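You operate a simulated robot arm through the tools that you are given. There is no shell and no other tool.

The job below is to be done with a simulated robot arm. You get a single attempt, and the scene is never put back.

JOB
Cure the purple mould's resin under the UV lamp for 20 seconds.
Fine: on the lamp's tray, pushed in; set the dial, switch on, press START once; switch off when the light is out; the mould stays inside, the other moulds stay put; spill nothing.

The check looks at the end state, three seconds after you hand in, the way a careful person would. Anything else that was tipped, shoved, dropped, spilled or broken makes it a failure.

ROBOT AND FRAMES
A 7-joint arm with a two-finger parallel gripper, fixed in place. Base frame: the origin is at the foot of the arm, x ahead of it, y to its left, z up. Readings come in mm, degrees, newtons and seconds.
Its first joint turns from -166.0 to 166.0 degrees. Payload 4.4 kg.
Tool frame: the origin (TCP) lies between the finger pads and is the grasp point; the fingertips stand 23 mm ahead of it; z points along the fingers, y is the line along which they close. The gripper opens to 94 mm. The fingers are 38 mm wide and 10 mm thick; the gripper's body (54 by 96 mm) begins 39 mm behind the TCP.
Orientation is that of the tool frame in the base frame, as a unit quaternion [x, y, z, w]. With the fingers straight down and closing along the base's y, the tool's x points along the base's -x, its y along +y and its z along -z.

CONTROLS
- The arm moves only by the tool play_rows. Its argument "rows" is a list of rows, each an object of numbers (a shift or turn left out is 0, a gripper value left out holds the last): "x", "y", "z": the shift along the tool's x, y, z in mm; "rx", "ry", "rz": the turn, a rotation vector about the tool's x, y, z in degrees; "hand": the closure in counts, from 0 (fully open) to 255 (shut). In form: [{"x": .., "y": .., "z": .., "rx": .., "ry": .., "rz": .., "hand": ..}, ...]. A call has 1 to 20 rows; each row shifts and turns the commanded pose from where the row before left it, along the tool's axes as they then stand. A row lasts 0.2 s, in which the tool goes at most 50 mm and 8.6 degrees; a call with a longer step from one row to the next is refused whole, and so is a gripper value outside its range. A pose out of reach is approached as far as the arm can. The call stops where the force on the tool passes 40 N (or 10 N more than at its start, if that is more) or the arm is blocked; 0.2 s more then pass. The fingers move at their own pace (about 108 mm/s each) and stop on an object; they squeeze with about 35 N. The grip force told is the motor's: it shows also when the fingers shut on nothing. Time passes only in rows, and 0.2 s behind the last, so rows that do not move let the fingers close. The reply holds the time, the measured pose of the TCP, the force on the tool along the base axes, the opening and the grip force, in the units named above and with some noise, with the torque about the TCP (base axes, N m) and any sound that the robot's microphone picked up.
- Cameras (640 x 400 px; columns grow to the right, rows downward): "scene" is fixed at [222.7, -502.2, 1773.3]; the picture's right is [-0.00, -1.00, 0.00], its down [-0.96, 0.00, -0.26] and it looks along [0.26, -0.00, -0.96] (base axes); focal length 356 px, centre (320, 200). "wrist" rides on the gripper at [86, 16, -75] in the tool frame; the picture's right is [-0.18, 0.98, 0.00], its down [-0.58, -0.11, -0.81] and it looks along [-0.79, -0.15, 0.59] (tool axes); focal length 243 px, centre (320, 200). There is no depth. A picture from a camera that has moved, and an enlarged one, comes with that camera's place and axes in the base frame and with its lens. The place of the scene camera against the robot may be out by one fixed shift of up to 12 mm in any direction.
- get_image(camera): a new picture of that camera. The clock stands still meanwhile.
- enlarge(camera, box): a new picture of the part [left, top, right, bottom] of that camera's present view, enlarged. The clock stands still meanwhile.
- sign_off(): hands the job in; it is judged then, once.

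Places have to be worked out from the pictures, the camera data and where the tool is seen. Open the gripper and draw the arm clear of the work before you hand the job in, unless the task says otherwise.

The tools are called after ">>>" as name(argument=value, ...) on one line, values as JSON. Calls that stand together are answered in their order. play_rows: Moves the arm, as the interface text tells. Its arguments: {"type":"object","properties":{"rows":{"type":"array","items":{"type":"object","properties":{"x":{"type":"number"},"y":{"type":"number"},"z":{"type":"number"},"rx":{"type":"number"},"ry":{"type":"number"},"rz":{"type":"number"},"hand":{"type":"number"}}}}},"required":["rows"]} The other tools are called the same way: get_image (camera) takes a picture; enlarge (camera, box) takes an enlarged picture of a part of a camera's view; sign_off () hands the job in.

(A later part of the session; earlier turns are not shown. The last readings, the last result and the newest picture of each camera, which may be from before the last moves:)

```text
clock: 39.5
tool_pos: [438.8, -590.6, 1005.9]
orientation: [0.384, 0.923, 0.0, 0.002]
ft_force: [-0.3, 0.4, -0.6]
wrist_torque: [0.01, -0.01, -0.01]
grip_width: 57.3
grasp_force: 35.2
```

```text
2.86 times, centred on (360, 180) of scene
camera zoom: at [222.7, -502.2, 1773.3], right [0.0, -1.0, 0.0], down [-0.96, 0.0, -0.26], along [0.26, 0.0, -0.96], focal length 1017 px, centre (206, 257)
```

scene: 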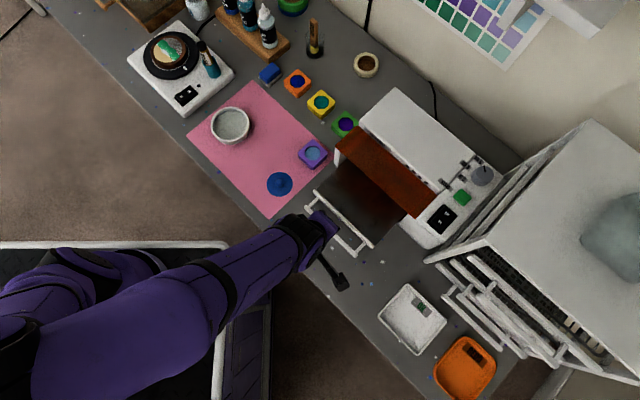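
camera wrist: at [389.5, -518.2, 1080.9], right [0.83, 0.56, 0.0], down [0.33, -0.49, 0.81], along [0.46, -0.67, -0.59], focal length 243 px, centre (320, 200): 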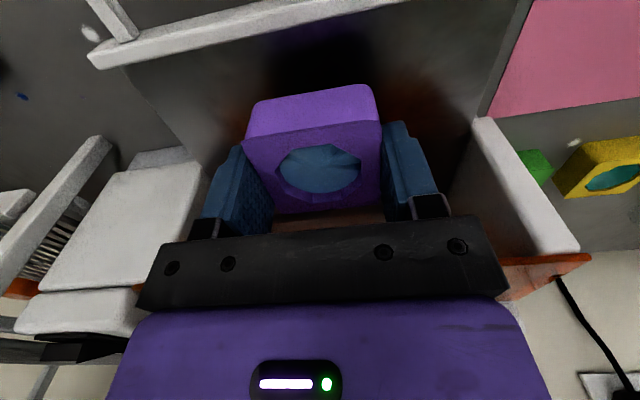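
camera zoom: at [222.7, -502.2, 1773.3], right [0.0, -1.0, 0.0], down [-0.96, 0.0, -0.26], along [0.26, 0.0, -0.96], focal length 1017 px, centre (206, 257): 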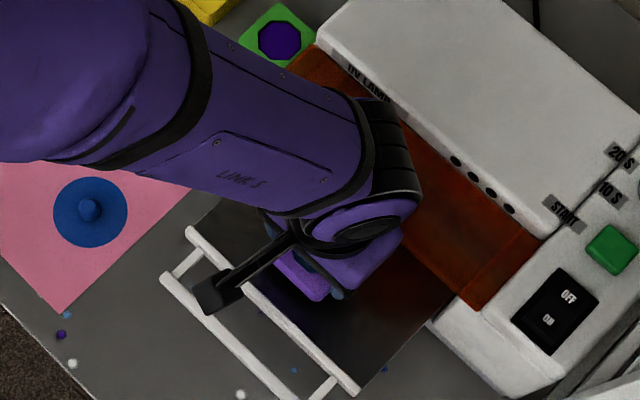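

At u≈728, v≈107 above the tray. I lower 24 mm slowly, then check force and view before the last millimetres.

>>> play_rows(rows=[{"z": 1}, {"z": 3}, {"z": 5}, {"z": 5}, {"z": 4}, {"z": 3}, {"z": 2}, {"z": 1}, {}])

>>> get_image(camera="wrist")

>>> enlarge(camera="wrist", box=[200, 40, 440, 240])

>>> enlarge(camera="scene", box=[310, 140, 410, 220])

```text
clock: 40.7
tool_pos: [439.7, -592.6, 993.1]
orientation: [0.385, 0.923, -0.002, 0.005]
ft_force: [-2.0, 4.3, 13.8]
wrist_torque: [-0.42, -0.65, 0.14]
grip_width: 57.2
grasp_force: 34.9
stopped in row 6: the force on the tool passed its limit at 48 N (the readings are from after the stop); the commanded pose is now the measured one
```

```text
taken
camera wrist: at [390.4, -519.2, 1066.1], right [0.83, 0.56, 0.0], down [0.33, -0.48, 0.81], along [0.46, -0.67, -0.58], focal length 243 px, centre (320, 200)
```

wrist: 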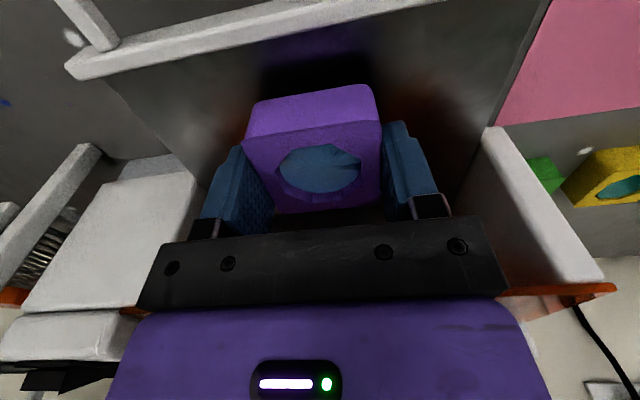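

```text
2.00 times, centred on (320, 140) of wrist
camera zoom: at [390.4, -519.2, 1066.1], right [0.83, 0.56, 0.0], down [0.33, -0.48, 0.81], along [0.46, -0.67, -0.58], focal length 485 px, centre (320, 320)
```

zoom: 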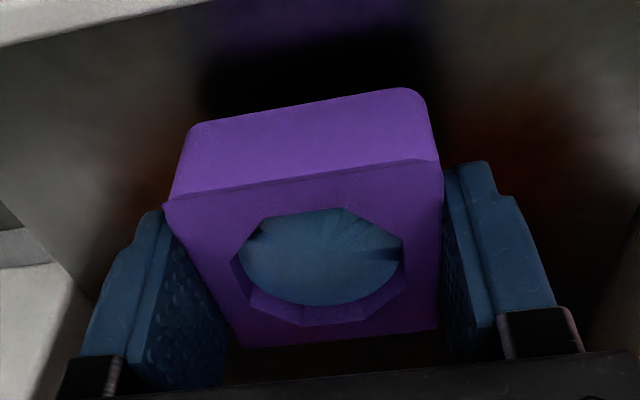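

```text
5.00 times, centred on (360, 180) of scene
camera zoom: at [222.7, -502.2, 1773.3], right [0.0, -1.0, 0.0], down [-0.96, 0.0, -0.26], along [0.26, 0.0, -0.96], focal length 1779 px, centre (120, 300)
```

zoom: 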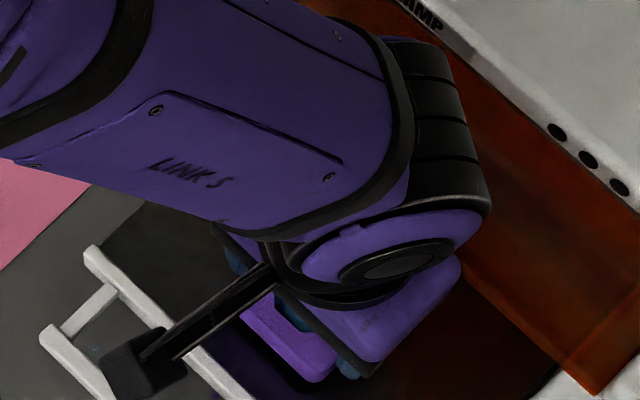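

Contact was felt (48 N peak) with the line of force passing near the visor's front edge: the gripper body evidently reaches further inward than I assumed. I raise a little, check for any damage, and measure the bar's inner edge.

>>> play_rows(rows=[{"z": -1}, {"z": -2}, {"z": -4}, {"z": -4}, {"z": -2}, {"z": -1}, {}])

>>> enlarge(camera="wrist", box=[60, 0, 460, 120])

>>> enlarge(camera="wrist", box=[430, 100, 640, 340])

>>> get_image(camera="wrist")

```text
clock: 42.3
tool_pos: [439.8, -591.6, 1005.5]
orientation: [0.385, 0.923, -0.001, 0.004]
ft_force: [-0.8, -0.4, -0.4]
wrist_torque: [-0.02, 0.05, 0.01]
grip_width: 57.5
grasp_force: 34.7
```

```text
1.60 times, centred on (260, 60) of wrist
camera zoom: at [390.2, -519.2, 1078.9], right [0.83, 0.56, 0.0], down [0.33, -0.48, 0.81], along [0.46, -0.67, -0.58], focal length 388 px, centre (416, 424)
```

zoom: 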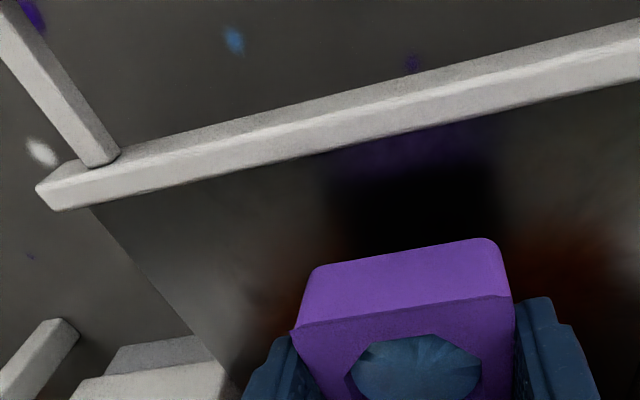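

```text
1.67 times, centred on (535, 220) of wrist
camera zoom: at [390.2, -519.2, 1078.9], right [0.83, 0.56, 0.0], down [0.33, -0.48, 0.81], along [0.46, -0.67, -0.58], focal length 404 px, centre (-38, 167)
```

zoom: 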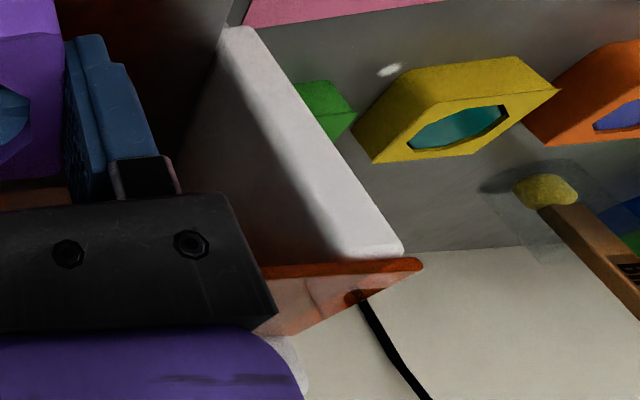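

```text
taken
camera wrist: at [390.2, -519.2, 1078.9], right [0.83, 0.56, 0.0], down [0.33, -0.48, 0.81], along [0.46, -0.67, -0.58], focal length 243 px, centre (320, 200)
```

wrist: 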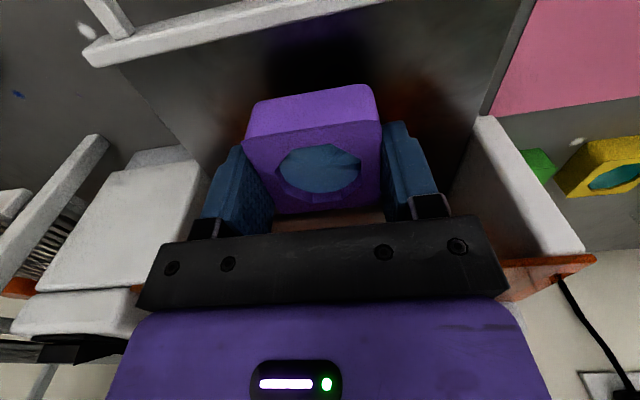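

No spill, and nothing displaced. The bar's inner edge is at u≈681, so I shift 13 mm outward to u≈716 (7 mm clear of the bar, 12 mm clear of the visor) and lower again by 14 mm, gently.

>>> play_rows(rows=[{"x": 1}, {"x": 3}, {"x": 5}, {"x": 3}, {"x": 1}, {"z": 1}, {"z": 2}, {"z": 3}, {"z": 3}, {"z": 2}, {"z": 2}, {"z": 1}, {}])

>>> enlarge(camera="wrist", box=[160, 0, 480, 200])

```text
clock: 45.1
tool_pos: [429.4, -582.2, 990.5]
orientation: [0.384, 0.923, -0.002, 0.004]
ft_force: [-0.1, -0.2, -0.9]
wrist_torque: [0.03, 0.01, 0.02]
grip_width: 57.0
grasp_force: 35.4
```

```text
2.00 times, centred on (320, 100) of wrist
camera zoom: at [381.8, -510.3, 1064.8], right [0.83, 0.56, 0.0], down [0.33, -0.48, 0.81], along [0.46, -0.67, -0.58], focal length 485 px, centre (320, 400)
```

zoom: 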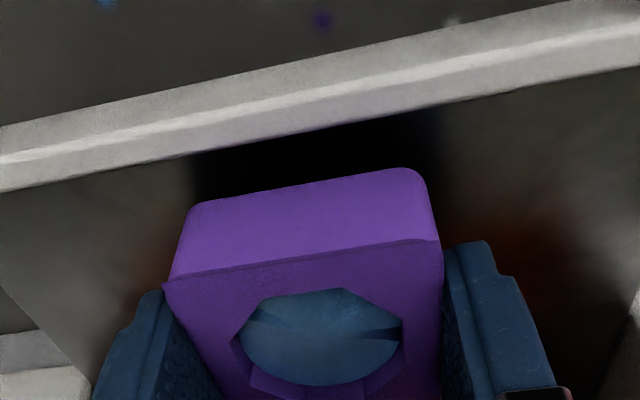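

No contact force at the height where it previously touched, so the visor was the obstacle. I continue lowering in small steps, watching the force.

>>> play_rows(rows=[{"z": 1.5}, {"z": 1.5}, {"z": 1.5}, {"z": 1.5}, {}])

```text
clock: 46.3
tool_pos: [431.3, -583.1, 986.2]
orientation: [0.384, 0.923, -0.002, 0.004]
ft_force: [0.0, -0.2, -0.8]
wrist_torque: [-0.01, -0.01, 0.0]
grip_width: 57.3
grasp_force: 35.1
```

>>> play_rows(rows=[{"z": 1.5}, {"z": 1.5}, {"z": 1.0}, {}])

>>> enlarge(camera="wrist", box=[160, 0, 480, 200])

```text
clock: 47.3
tool_pos: [431.1, -581.9, 981.7]
orientation: [0.385, 0.923, -0.002, 0.004]
ft_force: [0.6, 0.4, -0.3]
wrist_torque: [0.01, -0.02, -0.02]
grip_width: 57.4
grasp_force: 35.1
```

```text
2.00 times, centred on (320, 100) of wrist
camera zoom: at [381.6, -510.5, 1055.0], right [0.83, 0.56, 0.0], down [0.33, -0.48, 0.81], along [0.46, -0.67, -0.58], focal length 485 px, centre (320, 400)
```

zoom: 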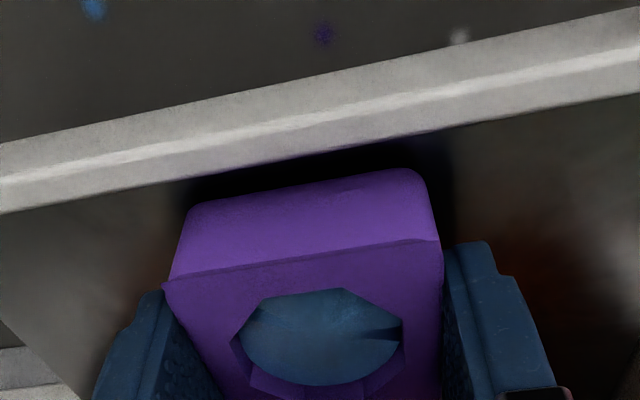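

Still free. I keep lowering in small steps.

>>> play_rows(rows=[{"z": 1.5}, {"z": 1.5}, {}])

```text
clock: 48.1
tool_pos: [430.3, -583.0, 977.1]
orientation: [0.385, 0.923, -0.001, 0.004]
ft_force: [0.0, -0.4, -0.7]
wrist_torque: [0.01, 0.0, 0.0]
grip_width: 57.4
grasp_force: 35.1
```

>>> play_rows(rows=[{"z": 1.5}, {"z": 1.0}, {}])

>>> enlarge(camera="wrist", box=[160, 0, 480, 200])

>>> enlarge(camera="scene", box=[310, 150, 410, 230])

```text
clock: 48.9
tool_pos: [431.6, -584.2, 975.4]
orientation: [0.384, 0.923, -0.003, 0.005]
ft_force: [0.7, 0.7, 12.5]
wrist_torque: [0.32, 0.18, 0.01]
grip_width: 57.2
grasp_force: 35.1
```

```text
2.00 times, centred on (320, 100) of wrist
camera zoom: at [381.5, -510.3, 1049.9], right [0.83, 0.56, 0.0], down [0.33, -0.48, 0.81], along [0.46, -0.67, -0.58], focal length 485 px, centre (320, 400)
```

zoom: 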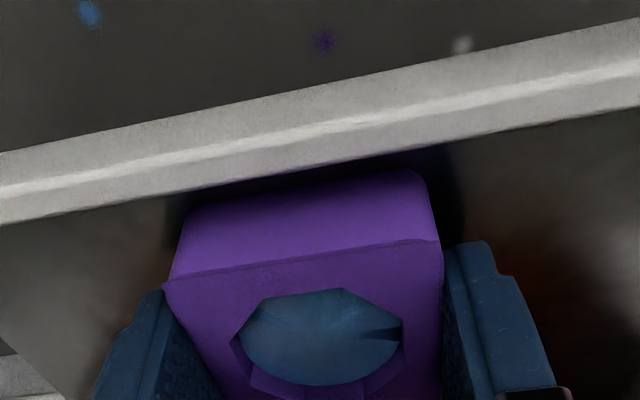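

```text
5.00 times, centred on (360, 190) of scene
camera zoom: at [222.7, -502.2, 1773.3], right [0.0, -1.0, 0.0], down [-0.96, 0.0, -0.26], along [0.26, 0.0, -0.96], focal length 1779 px, centre (120, 250)
```

zoom: 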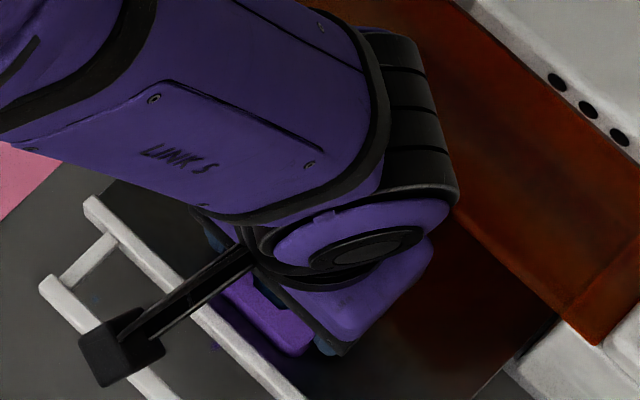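

Contact with the tray floor: 12.5 N, centred on the mould's outer bottom edge, owing to a 0.6° tool lean. I correct the lean, relieve the pressure slightly and open the fingers slowly.

>>> play_rows(rows=[{"ry": 0.6, "z": -0.6}, {}, {"hand": 95}, {"hand": 88}, {"hand": 80}, {"hand": 70}, {"hand": 60}, {"hand": 50}, {"hand": 45}, {}])

>>> enlarge(camera="wrist", box=[160, 0, 480, 240])

```text
clock: 51.1
tool_pos: [431.7, -583.2, 976.4]
orientation: [0.384, 0.923, 0.001, 0.0]
ft_force: [1.0, -0.2, -0.7]
wrist_torque: [0.02, 0.0, 0.02]
grip_width: 77.8
grasp_force: 0.0
```

```text
1.67 times, centred on (320, 120) of wrist
camera zoom: at [382.1, -510.8, 1050.9], right [0.83, 0.56, 0.0], down [0.33, -0.49, 0.81], along [0.45, -0.67, -0.59], focal length 404 px, centre (320, 333)
```

zoom: 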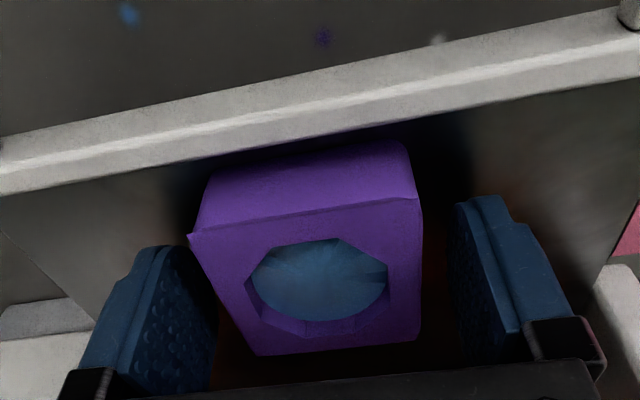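

The mould stands on the tray with resin intact. I rise straight up and back away outward, then look at everything.

>>> play_rows(rows=[{"z": -3}, {"z": -6}, {"z": -10}, {"z": -12}, {"z": -12}, {"z": -12}, {"z": -12}, {"z": -12}, {"z": -10}, {"x": 20}, {"x": 20}, {"x": 20}, {"x": 20}])

>>> get_image(camera="wrist")

>>> get_image(camera="scene")

```text
clock: 53.9
tool_pos: [374.3, -527.3, 1066.6]
orientation: [0.385, 0.923, 0.001, -0.001]
ft_force: [-0.1, -0.3, -0.4]
wrist_torque: [-0.01, -0.02, -0.01]
grip_width: 77.5
grasp_force: 0.2
```

```text
taken
camera wrist: at [325.3, -454.6, 1140.3], right [0.83, 0.56, 0.0], down [0.33, -0.49, 0.81], along [0.45, -0.67, -0.59], focal length 243 px, centre (320, 200)
```

wrist: 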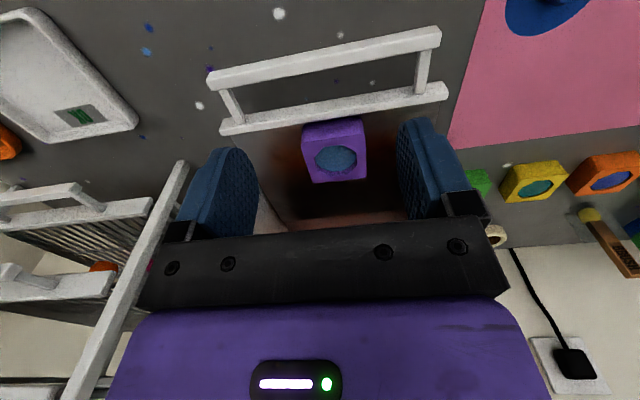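

```text
taken
```

scene: 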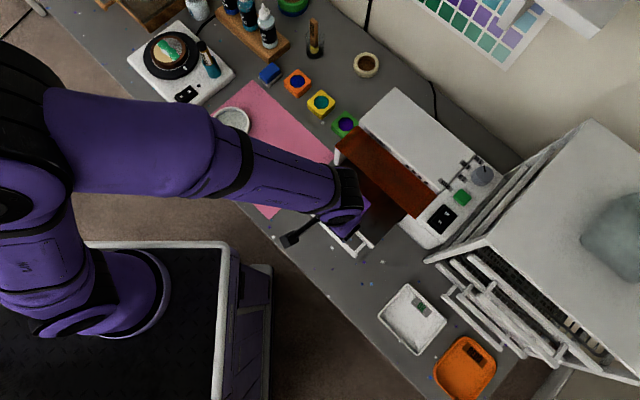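

The mould sits on the tray. I close the fingers, back off to outside the handle, and lower beside it to push the tray in.

>>> play_rows(rows=[{"x": 12, "hand": 255}, {"x": 12, "hand": 255}, {"x": 12, "hand": 255}, {"hand": 255}, {"z": 19}, {"z": 19}, {"z": 19}, {"z": 19}, {"z": 19}, {"z": 19}])

>>> get_image(camera="wrist")

>>> enlarge(camera="scene", box=[300, 140, 440, 260])

```text
clock: 56.1
tool_pos: [347.8, -501.1, 951.5]
orientation: [0.384, 0.923, 0.001, -0.001]
ft_force: [-0.3, -0.5, -0.2]
wrist_torque: [-0.02, 0.0, 0.01]
grip_width: 0.0
grasp_force: 34.7
```

```text
taken
camera wrist: at [299.5, -428.0, 1026.1], right [0.83, 0.56, 0.0], down [0.33, -0.49, 0.81], along [0.45, -0.67, -0.59], focal length 243 px, centre (320, 200)
```

wrist: 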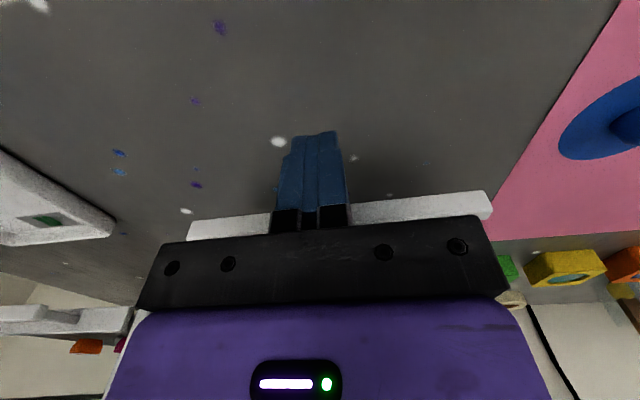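

```text
3.33 times, centred on (370, 200) of scene
camera zoom: at [222.7, -502.2, 1773.3], right [0.0, -1.0, 0.0], down [-0.96, 0.0, -0.26], along [0.26, 0.0, -0.96], focal length 1186 px, centre (153, 200)
```

zoom: 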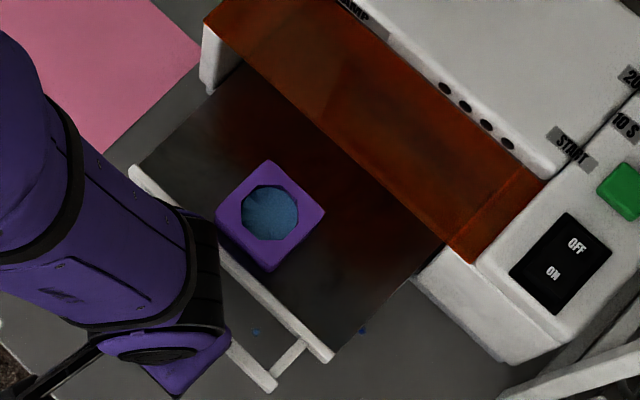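

Resin is intact and the closed fingers stand just outside the handle. I push inward slowly with a soft start.

>>> play_rows(rows=[{"x": -3}, {"x": -3}, {"x": -2}, {"x": -2}, {"x": -2}, {"x": -2}, {"x": -3}, {"x": -4}, {"x": -5}, {"x": -6}, {"x": -7}, {"x": -7}, {"x": -6}, {"x": -5}, {"x": -3}, {"x": -2}, {}])

>>> get_image(camera="wrist")

>>> enlarge(camera="scene", box=[300, 130, 440, 250])

```text
clock: 59.7
tool_pos: [392.6, -544.7, 951.5]
orientation: [0.384, 0.924, 0.0, 0.0]
ft_force: [-0.5, -0.2, -1.0]
wrist_torque: [0.02, -0.02, 0.01]
grip_width: 0.0
grasp_force: 35.1
```

```text
taken
camera wrist: at [343.9, -472.2, 1025.9], right [0.83, 0.56, 0.0], down [0.33, -0.49, 0.81], along [0.45, -0.67, -0.59], focal length 243 px, centre (320, 200)
```

wrist: 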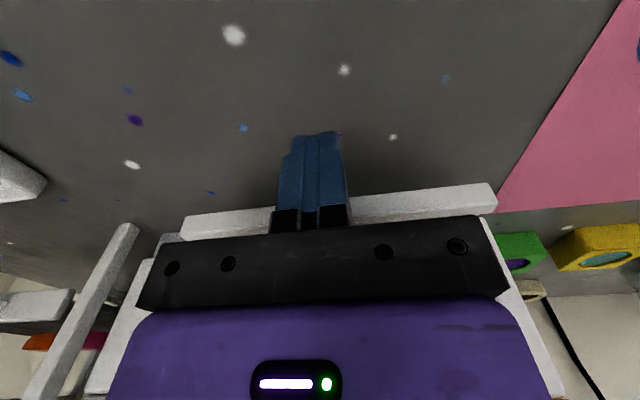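

```text
3.33 times, centred on (370, 190) of scene
camera zoom: at [222.7, -502.2, 1773.3], right [0.0, -1.0, 0.0], down [-0.96, 0.0, -0.26], along [0.26, 0.0, -0.96], focal length 1186 px, centre (153, 233)
```

zoom: 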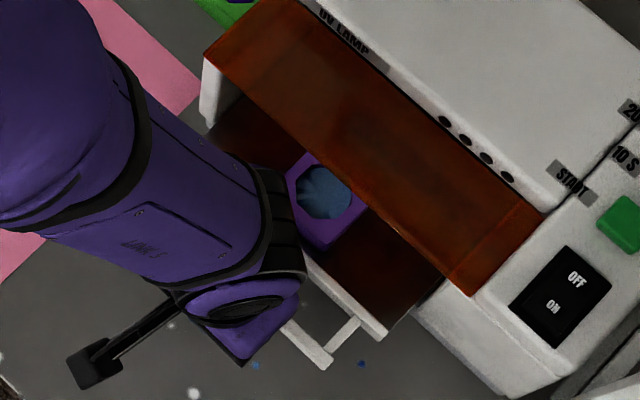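

Tray moves smoothly; about 40 mm remain to the original position. I push 36 mm more.

>>> play_rows(rows=[{"x": -2}, {"x": -3}, {"x": -4}, {"x": -6}, {"x": -6}, {"x": -6}, {"x": -4}, {"x": -3}, {"x": -2}, {}])

>>> get_image(camera="wrist")

>>> enlarge(camera="scene", box=[310, 130, 450, 250])

```text
clock: 61.9
tool_pos: [417.0, -568.3, 950.0]
orientation: [0.384, 0.923, 0.0, -0.001]
ft_force: [-11.3, 10.4, 0.7]
wrist_torque: [-0.11, -0.11, 0.1]
grip_width: 0.0
grasp_force: 35.0
```

```text
taken
camera wrist: at [368.2, -497.3, 1025.7], right [0.83, 0.56, 0.0], down [0.33, -0.49, 0.8], along [0.45, -0.67, -0.59], focal length 243 px, centre (320, 200)
```

wrist: 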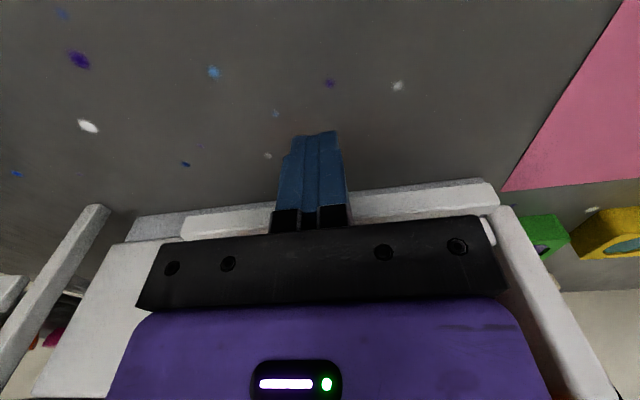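

```text
3.33 times, centred on (380, 190) of scene
camera zoom: at [222.7, -502.2, 1773.3], right [0.0, -1.0, 0.0], down [-0.96, 0.0, -0.26], along [0.26, 0.0, -0.96], focal length 1186 px, centre (120, 233)
```

zoom: 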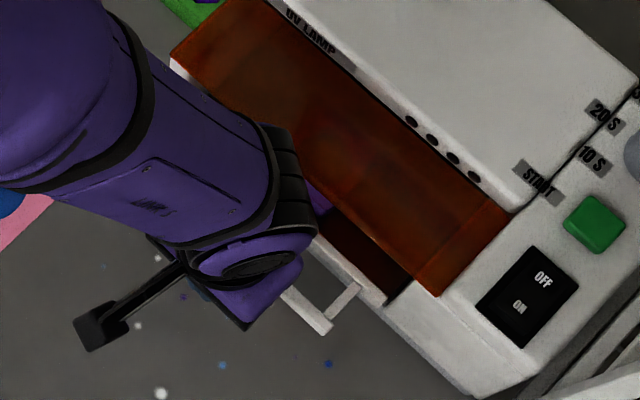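

Resistance of 15 N has appeared and the handle is within ~2–3 mm of its original place. I push a few more millimetres in small steps to seat it.

>>> play_rows(rows=[{"x": -1}, {"x": -1}, {}])

```text
clock: 62.9
tool_pos: [417.8, -569.4, 950.3]
orientation: [0.385, 0.923, 0.003, -0.004]
ft_force: [-10.8, 10.5, 5.0]
wrist_torque: [-0.14, -0.2, 0.1]
grip_width: 0.0
grasp_force: 35.3
stopped in row 3: the force on the tool passed its limit at 41 N (the readings are from after the stop); the commanded pose is now the measured one
```

Force shot to 41 N with only 1 mm of travel: the tray is at its stop. I back off, rise, and check that the tray is flush and the mould is inside.

>>> play_rows(rows=[{"x": 3}, {"x": 8}, {"x": 15}, {"x": 20}, {"x": 20}, {"z": -20}, {"z": -20}, {"z": -20}, {"z": -20}])

>>> get_image(camera="wrist")

>>> enlarge(camera="scene", box=[310, 120, 450, 240])

```text
clock: 64.9
tool_pos: [370.7, -523.9, 1031.3]
orientation: [0.385, 0.923, 0.002, -0.003]
ft_force: [0.3, -0.9, 0.5]
wrist_torque: [-0.02, -0.03, -0.02]
grip_width: 0.0
grasp_force: 35.1
```

```text
taken
camera wrist: at [323.3, -451.6, 1105.9], right [0.83, 0.56, 0.0], down [0.33, -0.49, 0.8], along [0.45, -0.66, -0.6], focal length 243 px, centre (320, 200)
```

wrist: 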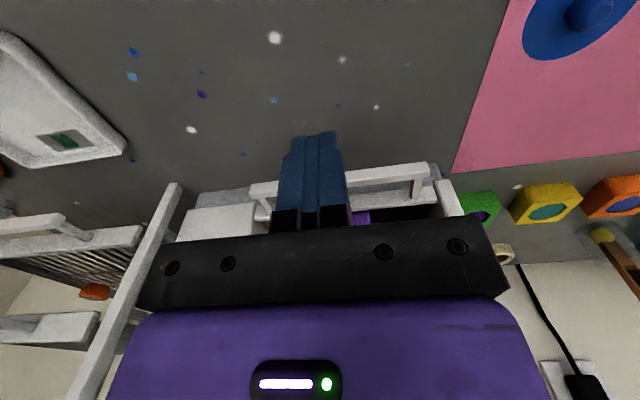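

```text
3.33 times, centred on (380, 180) of scene
camera zoom: at [222.7, -502.2, 1773.3], right [0.0, -1.0, 0.0], down [-0.96, 0.0, -0.26], along [0.26, 0.0, -0.96], focal length 1186 px, centre (120, 267)
```

zoom: 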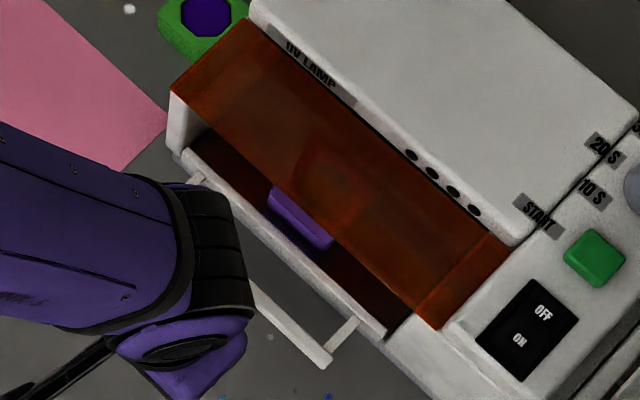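

The tray is back at its original place with the mould inside. Next are the controls; they lie along a line at v≈269, close to the tall rack (v≈315), so I go up, turn the tool so the camera looks toward the console, and inspect from above.

>>> play_rows(rows=[{"z": -26}, {"z": -26}, {"z": -26}, {"z": -26}, {"z": -26}, {"rz": 7.5}, {"rz": 7.5}, {"rz": 7.5}, {"rz": 7.5}, {"rz": 7.5}, {"rz": 7.5}, {"rz": 7.5}, {"rz": 7.5}, {"rz": 7.5}, {"rz": 7.5}, {"rz": 7.5}, {"rz": 7.5}])

>>> get_image(camera="wrist")

>>> enlarge(camera="scene", box=[325, 150, 385, 200])

```text
clock: 68.5
tool_pos: [372.4, -526.0, 1160.8]
orientation: [0.925, 0.38, 0.0, -0.003]
ft_force: [-0.5, 0.0, -0.2]
wrist_torque: [0.04, 0.02, 0.0]
grip_width: 0.1
grasp_force: 35.1
```

```text
taken
camera wrist: at [446.1, -476.4, 1235.3], right [0.56, -0.83, -0.01], down [-0.49, -0.33, 0.81], along [-0.67, -0.45, -0.59], focal length 243 px, centre (320, 200)
```

wrist: 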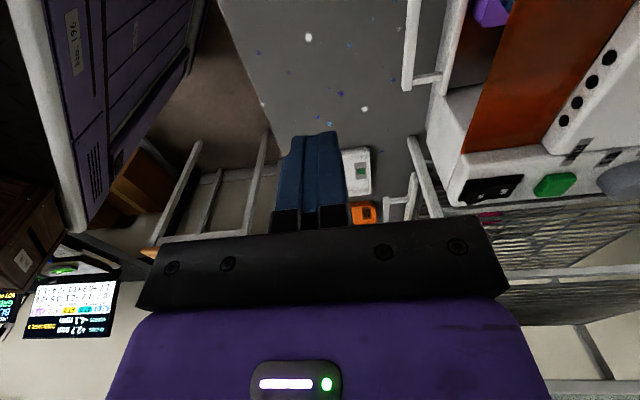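

```text
8.00 times, centred on (355, 175) of scene
camera zoom: at [222.7, -502.2, 1773.3], right [0.0, -1.0, 0.0], down [-0.96, 0.0, -0.26], along [0.26, 0.0, -0.96], focal length 2846 px, centre (40, 400)
```

zoom: 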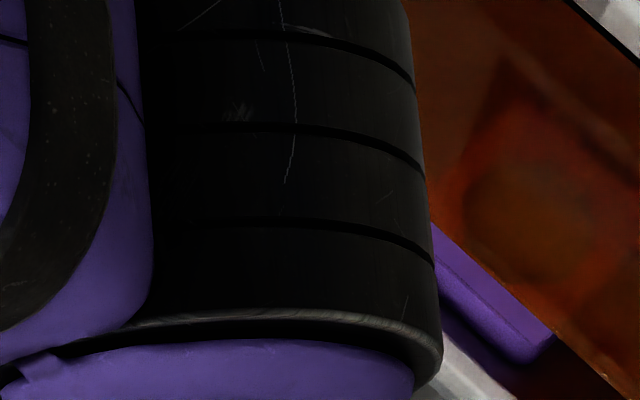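

The turn worked; the console is at the right of the view. I move along +u over the lamp to get the console in front of the camera.

>>> play_rows(rows=[{"y": 27, "x": -5}, {"y": 27, "x": -5}, {"y": 27, "x": -5}, {"y": 27, "x": -5}, {"y": 27, "x": -5}, {"y": 27, "x": -5}, {"y": 27, "x": -5}, {"y": 27, "x": -5}, {"y": 20}])

>>> get_image(camera="wrist")

>>> enlarge(camera="wrist", box=[180, 60, 500, 240])

>>> get_image(camera="scene")

```text
clock: 70.5
tool_pos: [509.0, -719.5, 1158.2]
orientation: [0.925, 0.38, -0.001, -0.003]
ft_force: [-0.1, 0.9, 0.4]
wrist_torque: [-0.02, -0.03, 0.01]
grip_width: 0.2
grasp_force: 35.5
```

```text
taken
camera wrist: at [583.3, -672.0, 1234.0], right [0.56, -0.83, -0.01], down [-0.49, -0.34, 0.81], along [-0.67, -0.45, -0.59], focal length 243 px, centre (320, 200)
```

wrist: 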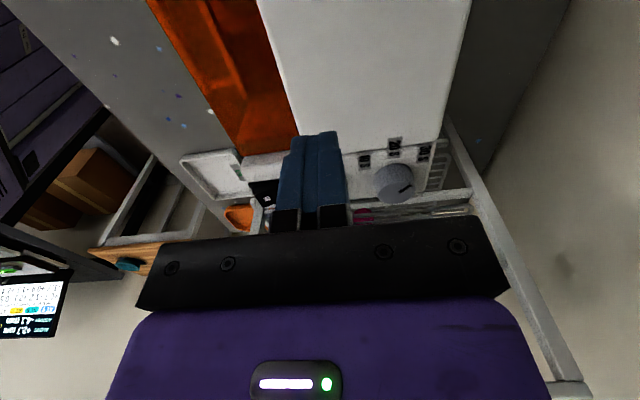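

```text
2.00 times, centred on (340, 150) of wrist
camera zoom: at [583.3, -672.0, 1234.0], right [0.56, -0.83, -0.01], down [-0.49, -0.34, 0.81], along [-0.67, -0.45, -0.59], focal length 485 px, centre (280, 300)
```

zoom: 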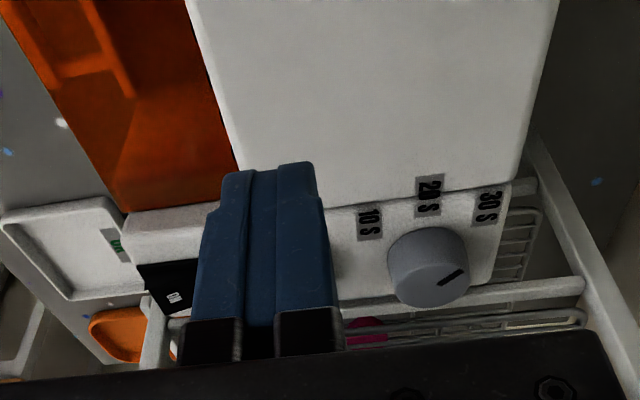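

```text
taken
```

scene: 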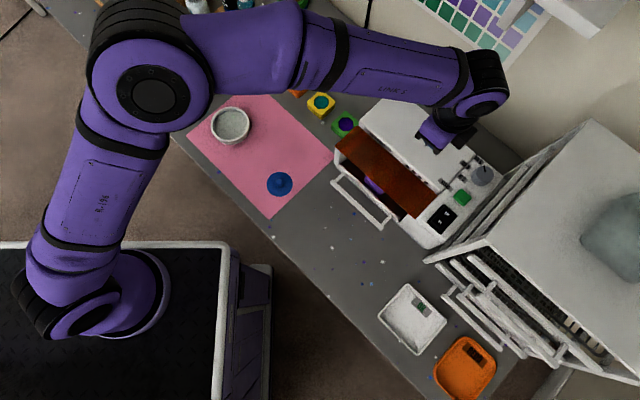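

The dial shows clearly: labels 10/20/30 S about 45° apart, pointer near (slightly past) 30 S; knob top triangulates to (467, -843.5, 1080). I shift 95 mm back along -u to see the switch and START button unobstructed.

>>> play_rows(rows=[{"y": -24}, {"y": -24}, {"y": -24}, {"y": -24}])

>>> get_image(camera="wrist")

>>> enlarge(camera="wrist", box=[330, 80, 570, 230])

>>> enlarge(camera="scene", box=[420, 140, 510, 250])

```text
clock: 71.5
tool_pos: [442.9, -651.6, 1158.4]
orientation: [0.924, 0.381, -0.001, -0.004]
ft_force: [1.0, -0.2, -1.1]
wrist_torque: [0.01, 0.04, 0.02]
grip_width: 0.0
grasp_force: 34.6
```

```text
taken
camera wrist: at [516.1, -603.2, 1234.0], right [0.56, -0.83, -0.01], down [-0.49, -0.34, 0.81], along [-0.67, -0.45, -0.59], focal length 243 px, centre (320, 200)
```

wrist: 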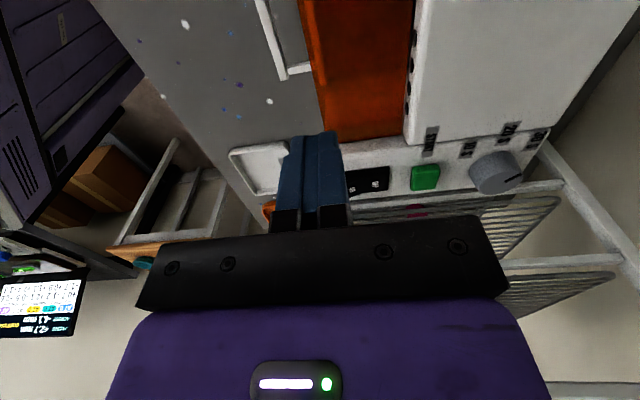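

```text
2.67 times, centred on (450, 155) of wrist
camera zoom: at [516.1, -603.2, 1234.0], right [0.56, -0.83, -0.01], down [-0.49, -0.34, 0.81], along [-0.67, -0.45, -0.59], focal length 647 px, centre (-27, 320)
```

zoom: 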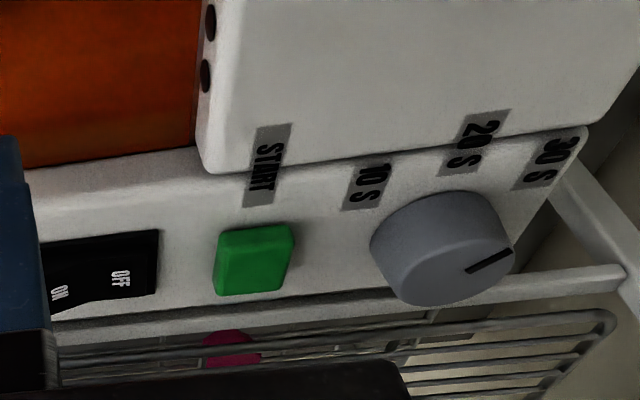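

```text
3.64 times, centred on (465, 195) of scene
camera zoom: at [222.7, -502.2, 1773.3], right [0.0, -1.0, 0.0], down [-0.96, 0.0, -0.26], along [0.26, 0.0, -0.96], focal length 1294 px, centre (-207, 218)
```

zoom: 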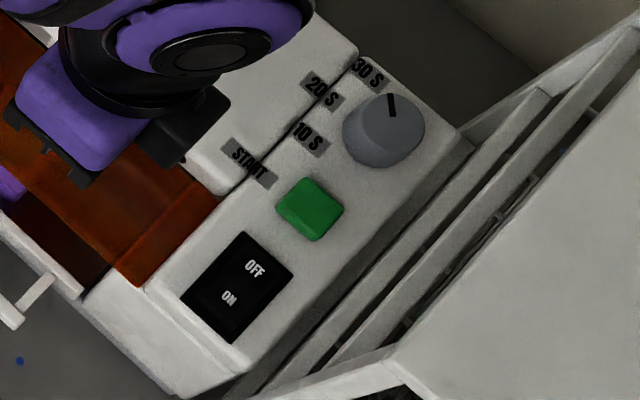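

From two views: START button at (421, -799, 1064), dial centre about (465, -845) with top z≈1080, rocker near (376, -754) with OFF pressed; pointer at 30 S, and 20 S is +45° (counter-clockwise from above). I lean the tool 20° away from the rack and open to 64 mm before approaching the dial.

>>> play_rows(rows=[{"ry": -5, "hand": 81}, {"ry": -5, "hand": 81}, {"ry": -5, "hand": 81}, {"ry": -5, "hand": 81}, {"hand": 81}])

>>> get_image(camera="wrist")

```text
clock: 72.7
tool_pos: [443.4, -651.5, 1160.7]
orientation: [0.911, 0.375, -0.162, 0.062]
ft_force: [0.5, -0.2, -0.5]
wrist_torque: [0.04, 0.0, 0.0]
grip_width: 64.4
grasp_force: 0.0
```

```text
taken
camera wrist: at [530.3, -589.2, 1200.3], right [0.57, -0.82, 0.06], down [-0.27, -0.12, 0.96], along [-0.78, -0.56, -0.28], focal length 243 px, centre (320, 200)
```

wrist: 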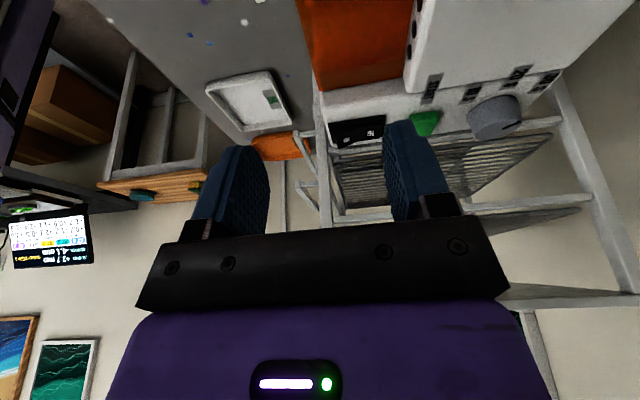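

The lean is right (tool z tilts toward the rack side, wrist away). I travel to a hover point 60 mm above the dial grasp.

>>> play_rows(rows=[{"x": -13.8, "y": 19.1, "z": 6.3}, {"x": -13.8, "y": 19.1, "z": 6.3}, {"x": -13.8, "y": 19.1, "z": 6.3}, {"x": -13.8, "y": 19.1, "z": 6.3}, {"x": -13.8, "y": 19.1, "z": 6.3}, {"x": -13.8, "y": 19.1, "z": 6.3}, {"x": -13.8, "y": 19.1, "z": 6.3}, {"x": -13.6, "y": 19.4, "z": 6.0}])

>>> get_image(camera="wrist")

>>> enlarge(camera="wrist", box=[200, 40, 440, 240])

>>> enlarge(camera="scene", box=[410, 120, 530, 240])

```text
clock: 74.5
tool_pos: [465.8, -844.4, 1150.5]
orientation: [0.91, 0.376, -0.161, 0.064]
ft_force: [0.6, 0.6, 0.2]
wrist_torque: [0.01, 0.03, 0.06]
grip_width: 64.2
grasp_force: 0.1
```

```text
taken
camera wrist: at [553.1, -781.9, 1190.1], right [0.57, -0.82, 0.06], down [-0.27, -0.12, 0.96], along [-0.78, -0.56, -0.29], focal length 243 px, centre (320, 200)
```

wrist: 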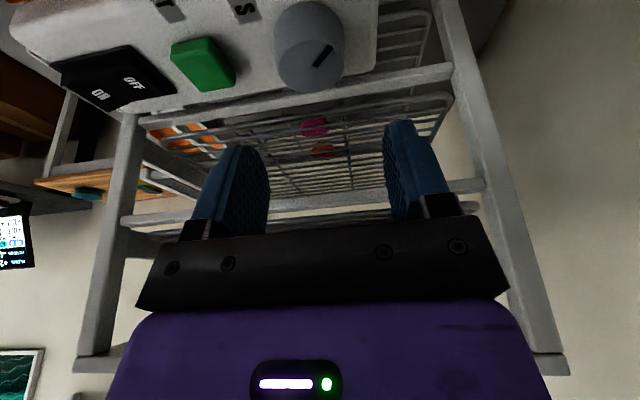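

```text
2.00 times, centred on (320, 140) of wrist
camera zoom: at [553.1, -781.9, 1190.1], right [0.57, -0.82, 0.06], down [-0.27, -0.12, 0.96], along [-0.78, -0.56, -0.29], focal length 485 px, centre (320, 320)
```

zoom: 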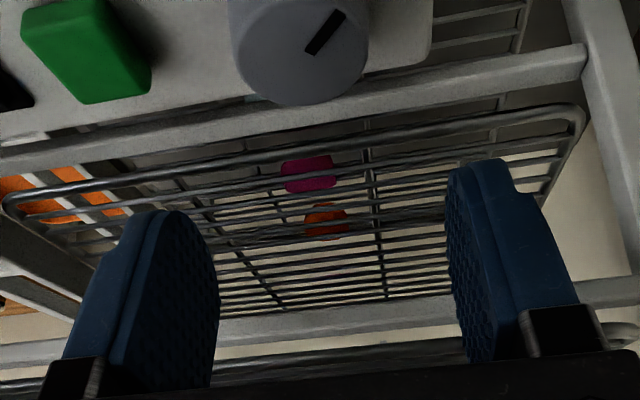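

```text
3.33 times, centred on (470, 180) of scene
camera zoom: at [222.7, -502.2, 1773.3], right [0.0, -1.0, 0.0], down [-0.96, 0.0, -0.26], along [0.26, 0.0, -0.96], focal length 1186 px, centre (-180, 267)
```

zoom: 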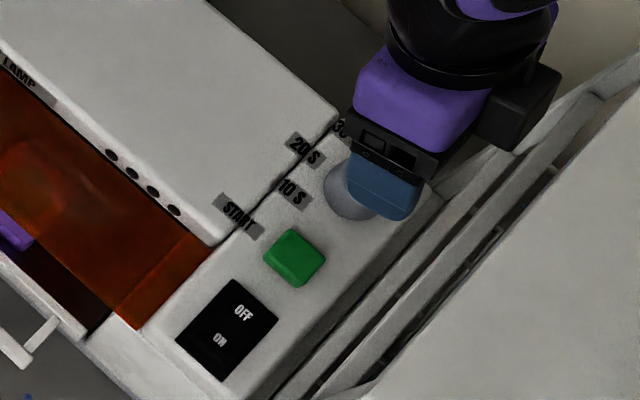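

The knob is exactly where expected (centre ≈ (465, -845)), pointer at ≈0° i.e. on 30 S. I descend vertically around the knob to TCP z≈1092.

>>> play_rows(rows=[{"x": 4, "z": 11}, {"x": 4, "z": 11}, {"x": 4, "z": 11}, {"x": 4, "z": 11}, {"x": 4, "z": 11}])

>>> get_image(camera="wrist")

>>> enlarge(camera="wrist", box=[180, 40, 460, 240])

>>> enlarge(camera="scene", box=[430, 120, 530, 220])

```text
clock: 75.7
tool_pos: [463.8, -844.4, 1090.7]
orientation: [0.911, 0.375, -0.16, 0.062]
ft_force: [0.3, 0.7, -0.4]
wrist_torque: [0.02, -0.01, -0.01]
grip_width: 64.1
grasp_force: 0.1
```

```text
taken
camera wrist: at [552.2, -782.2, 1131.0], right [0.57, -0.82, 0.06], down [-0.27, -0.12, 0.96], along [-0.78, -0.56, -0.29], focal length 243 px, centre (320, 200)
```

wrist: 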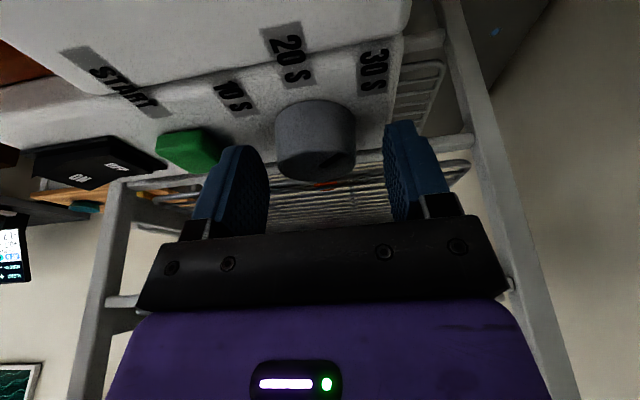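

```text
2.00 times, centred on (320, 140) of wrist
camera zoom: at [552.2, -782.2, 1131.0], right [0.57, -0.82, 0.06], down [-0.27, -0.12, 0.96], along [-0.78, -0.56, -0.29], focal length 485 px, centre (320, 320)
```

zoom: 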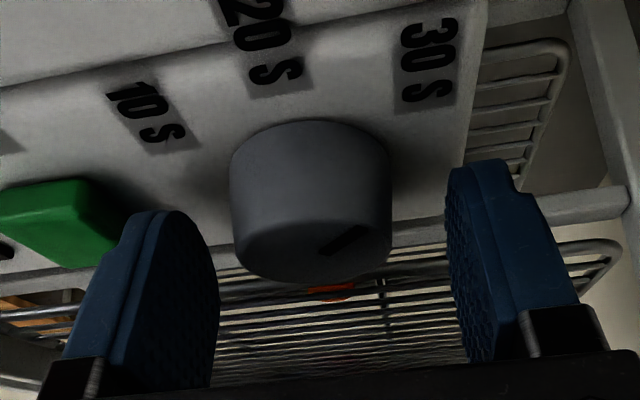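

```text
4.00 times, centred on (480, 170) of scene
camera zoom: at [222.7, -502.2, 1773.3], right [0.0, -1.0, 0.0], down [-0.96, 0.0, -0.26], along [0.26, 0.0, -0.96], focal length 1423 px, centre (-320, 320)
```

zoom: 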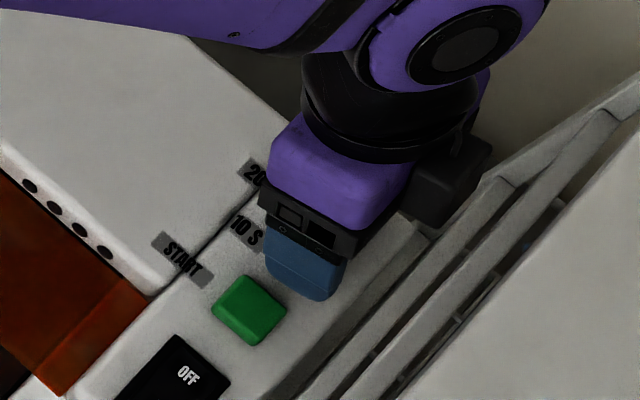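

The knob is centred between the pads with enough overlap. I close on it.

>>> play_rows(rows=[{"hand": 100}, {"hand": 120}, {"hand": 140}, {"hand": 160}, {"hand": 180}, {"hand": 200}, {"hand": 200}])

>>> enlarge(camera="wrist", box=[180, 40, 460, 240])

```text
clock: 77.3
tool_pos: [464.3, -845.6, 1090.5]
orientation: [0.911, 0.375, -0.161, 0.063]
ft_force: [-5.8, 7.4, -2.2]
wrist_torque: [0.27, 0.18, 0.01]
grip_width: 38.8
grasp_force: 45.2
```

```text
2.00 times, centred on (320, 140) of wrist
camera zoom: at [551.7, -782.1, 1131.2], right [0.57, -0.82, 0.06], down [-0.27, -0.12, 0.96], along [-0.78, -0.56, -0.29], focal length 485 px, centre (320, 320)
```

zoom: 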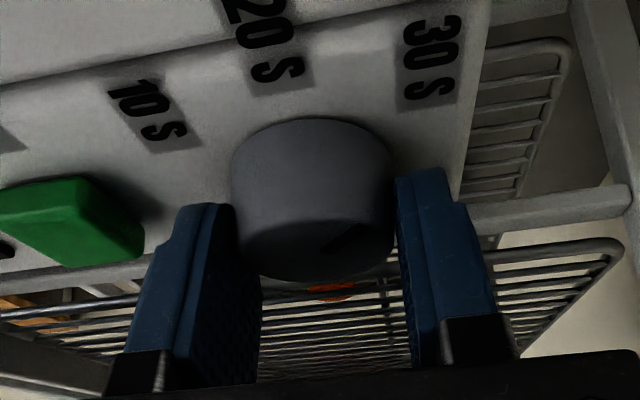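

Firmly gripped (38.8 mm). Now I rotate the knob +45° about the vertical axis (counter-clockwise seen from above), keeping the lean.

>>> play_rows(rows=[{"rx": -0.86, "ry": -0.02, "rz": -2.35, "y": -0.5}, {"rx": -1.71, "ry": -0.04, "rz": -4.7}, {"rx": -1.71, "ry": -0.04, "rz": -4.7}, {"rx": -1.71, "ry": -0.04, "rz": -4.7}, {"rx": -1.71, "ry": -0.04, "rz": -4.7}, {"rx": -1.71, "ry": -0.04, "rz": -4.7}, {"rx": -1.71, "ry": -0.04, "rz": -4.7}, {"rx": -1.71, "ry": -0.04, "rz": -4.7}, {"rx": -1.71, "ry": -0.04, "rz": -4.7}, {"rx": -0.86, "ry": -0.02, "rz": -2.35}, {}])

>>> get_image(camera="wrist")

>>> enlarge(camera="wrist", box=[180, 40, 460, 240])

```text
clock: 79.7
tool_pos: [465.2, -845.7, 1091.3]
orientation: [0.697, 0.695, -0.126, 0.122]
ft_force: [7.4, -3.6, 0.3]
wrist_torque: [-0.45, -0.19, -0.02]
grip_width: 38.7
grasp_force: 45.1
```

```text
taken
camera wrist: at [482.3, -739.0, 1131.1], right [0.98, -0.18, 0.06], down [-0.1, -0.27, 0.96], along [-0.15, -0.95, -0.28], focal length 243 px, centre (320, 200)
```

wrist: 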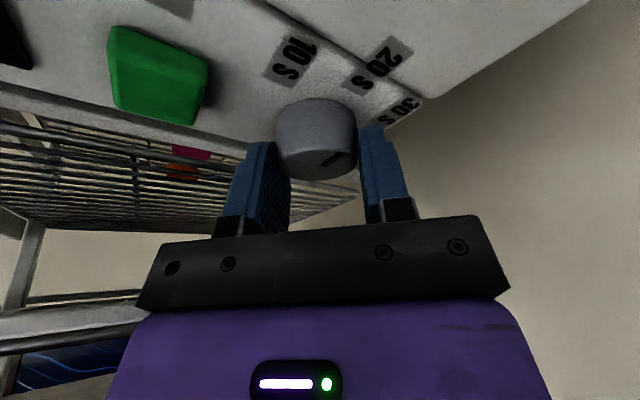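

```text
2.00 times, centred on (320, 140) of wrist
camera zoom: at [482.3, -739.0, 1131.1], right [0.98, -0.18, 0.06], down [-0.1, -0.27, 0.96], along [-0.15, -0.95, -0.28], focal length 485 px, centre (320, 320)
```

zoom: 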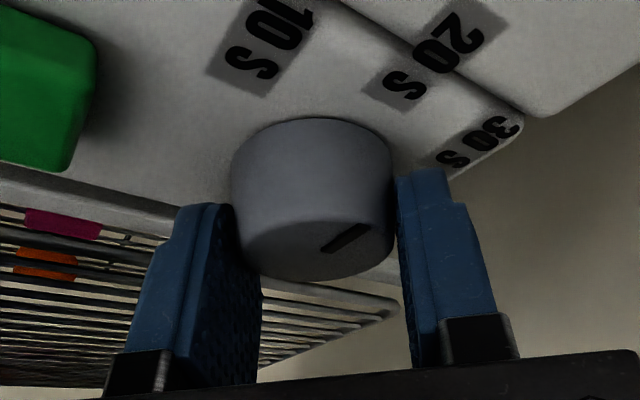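

The knob followed the gripper. I release, rise vertically and look at the pointer from above at high magnification.

>>> play_rows(rows=[{"hand": 140}, {"hand": 110}, {"hand": 95}, {"hand": 95}, {"x": -2, "z": -5.5}, {"x": -4, "z": -11}, {"x": -4, "z": -11}, {"x": -4, "z": -11}, {"x": -4, "z": -11}, {"x": -4, "z": -11}, {"x": -4, "z": -11}])

>>> get_image(camera="wrist")

>>> enlarge(camera="wrist", box=[240, 0, 400, 100])

>>> enlarge(camera="scene", box=[460, 145, 510, 195])

```text
clock: 82.1
tool_pos: [465.4, -845.8, 1166.6]
orientation: [0.697, 0.696, -0.125, 0.121]
ft_force: [-0.5, -0.1, -0.5]
wrist_torque: [-0.01, -0.03, 0.0]
grip_width: 59.1
grasp_force: 0.0
```

```text
taken
camera wrist: at [482.1, -739.4, 1207.1], right [0.98, -0.18, 0.06], down [-0.1, -0.27, 0.96], along [-0.15, -0.95, -0.28], focal length 243 px, centre (320, 200)
```

wrist: 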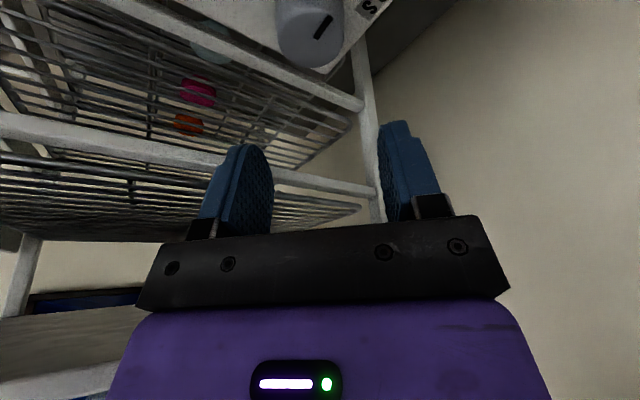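

```text
4.00 times, centred on (320, 50) of wrist
camera zoom: at [482.1, -739.4, 1207.1], right [0.98, -0.18, 0.06], down [-0.1, -0.27, 0.96], along [-0.15, -0.95, -0.28], focal length 970 px, centre (320, 800)
```

zoom: 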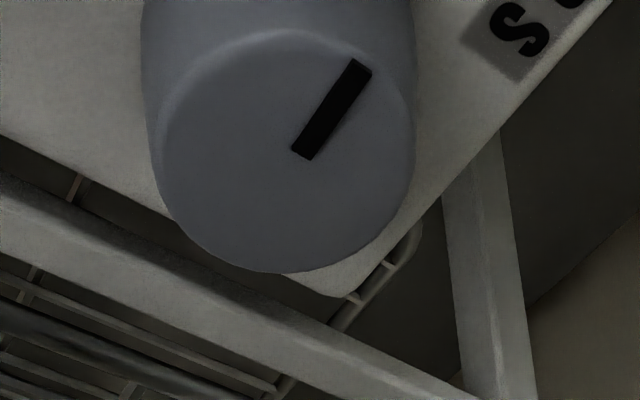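

```text
8.00 times, centred on (485, 170) of scene
camera zoom: at [222.7, -502.2, 1773.3], right [0.0, -1.0, 0.0], down [-0.96, 0.0, -0.26], along [0.26, 0.0, -0.96], focal length 2846 px, centre (-1000, 440)
```

zoom: 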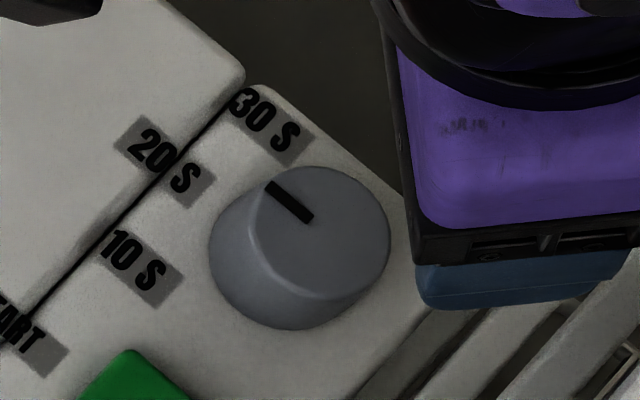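

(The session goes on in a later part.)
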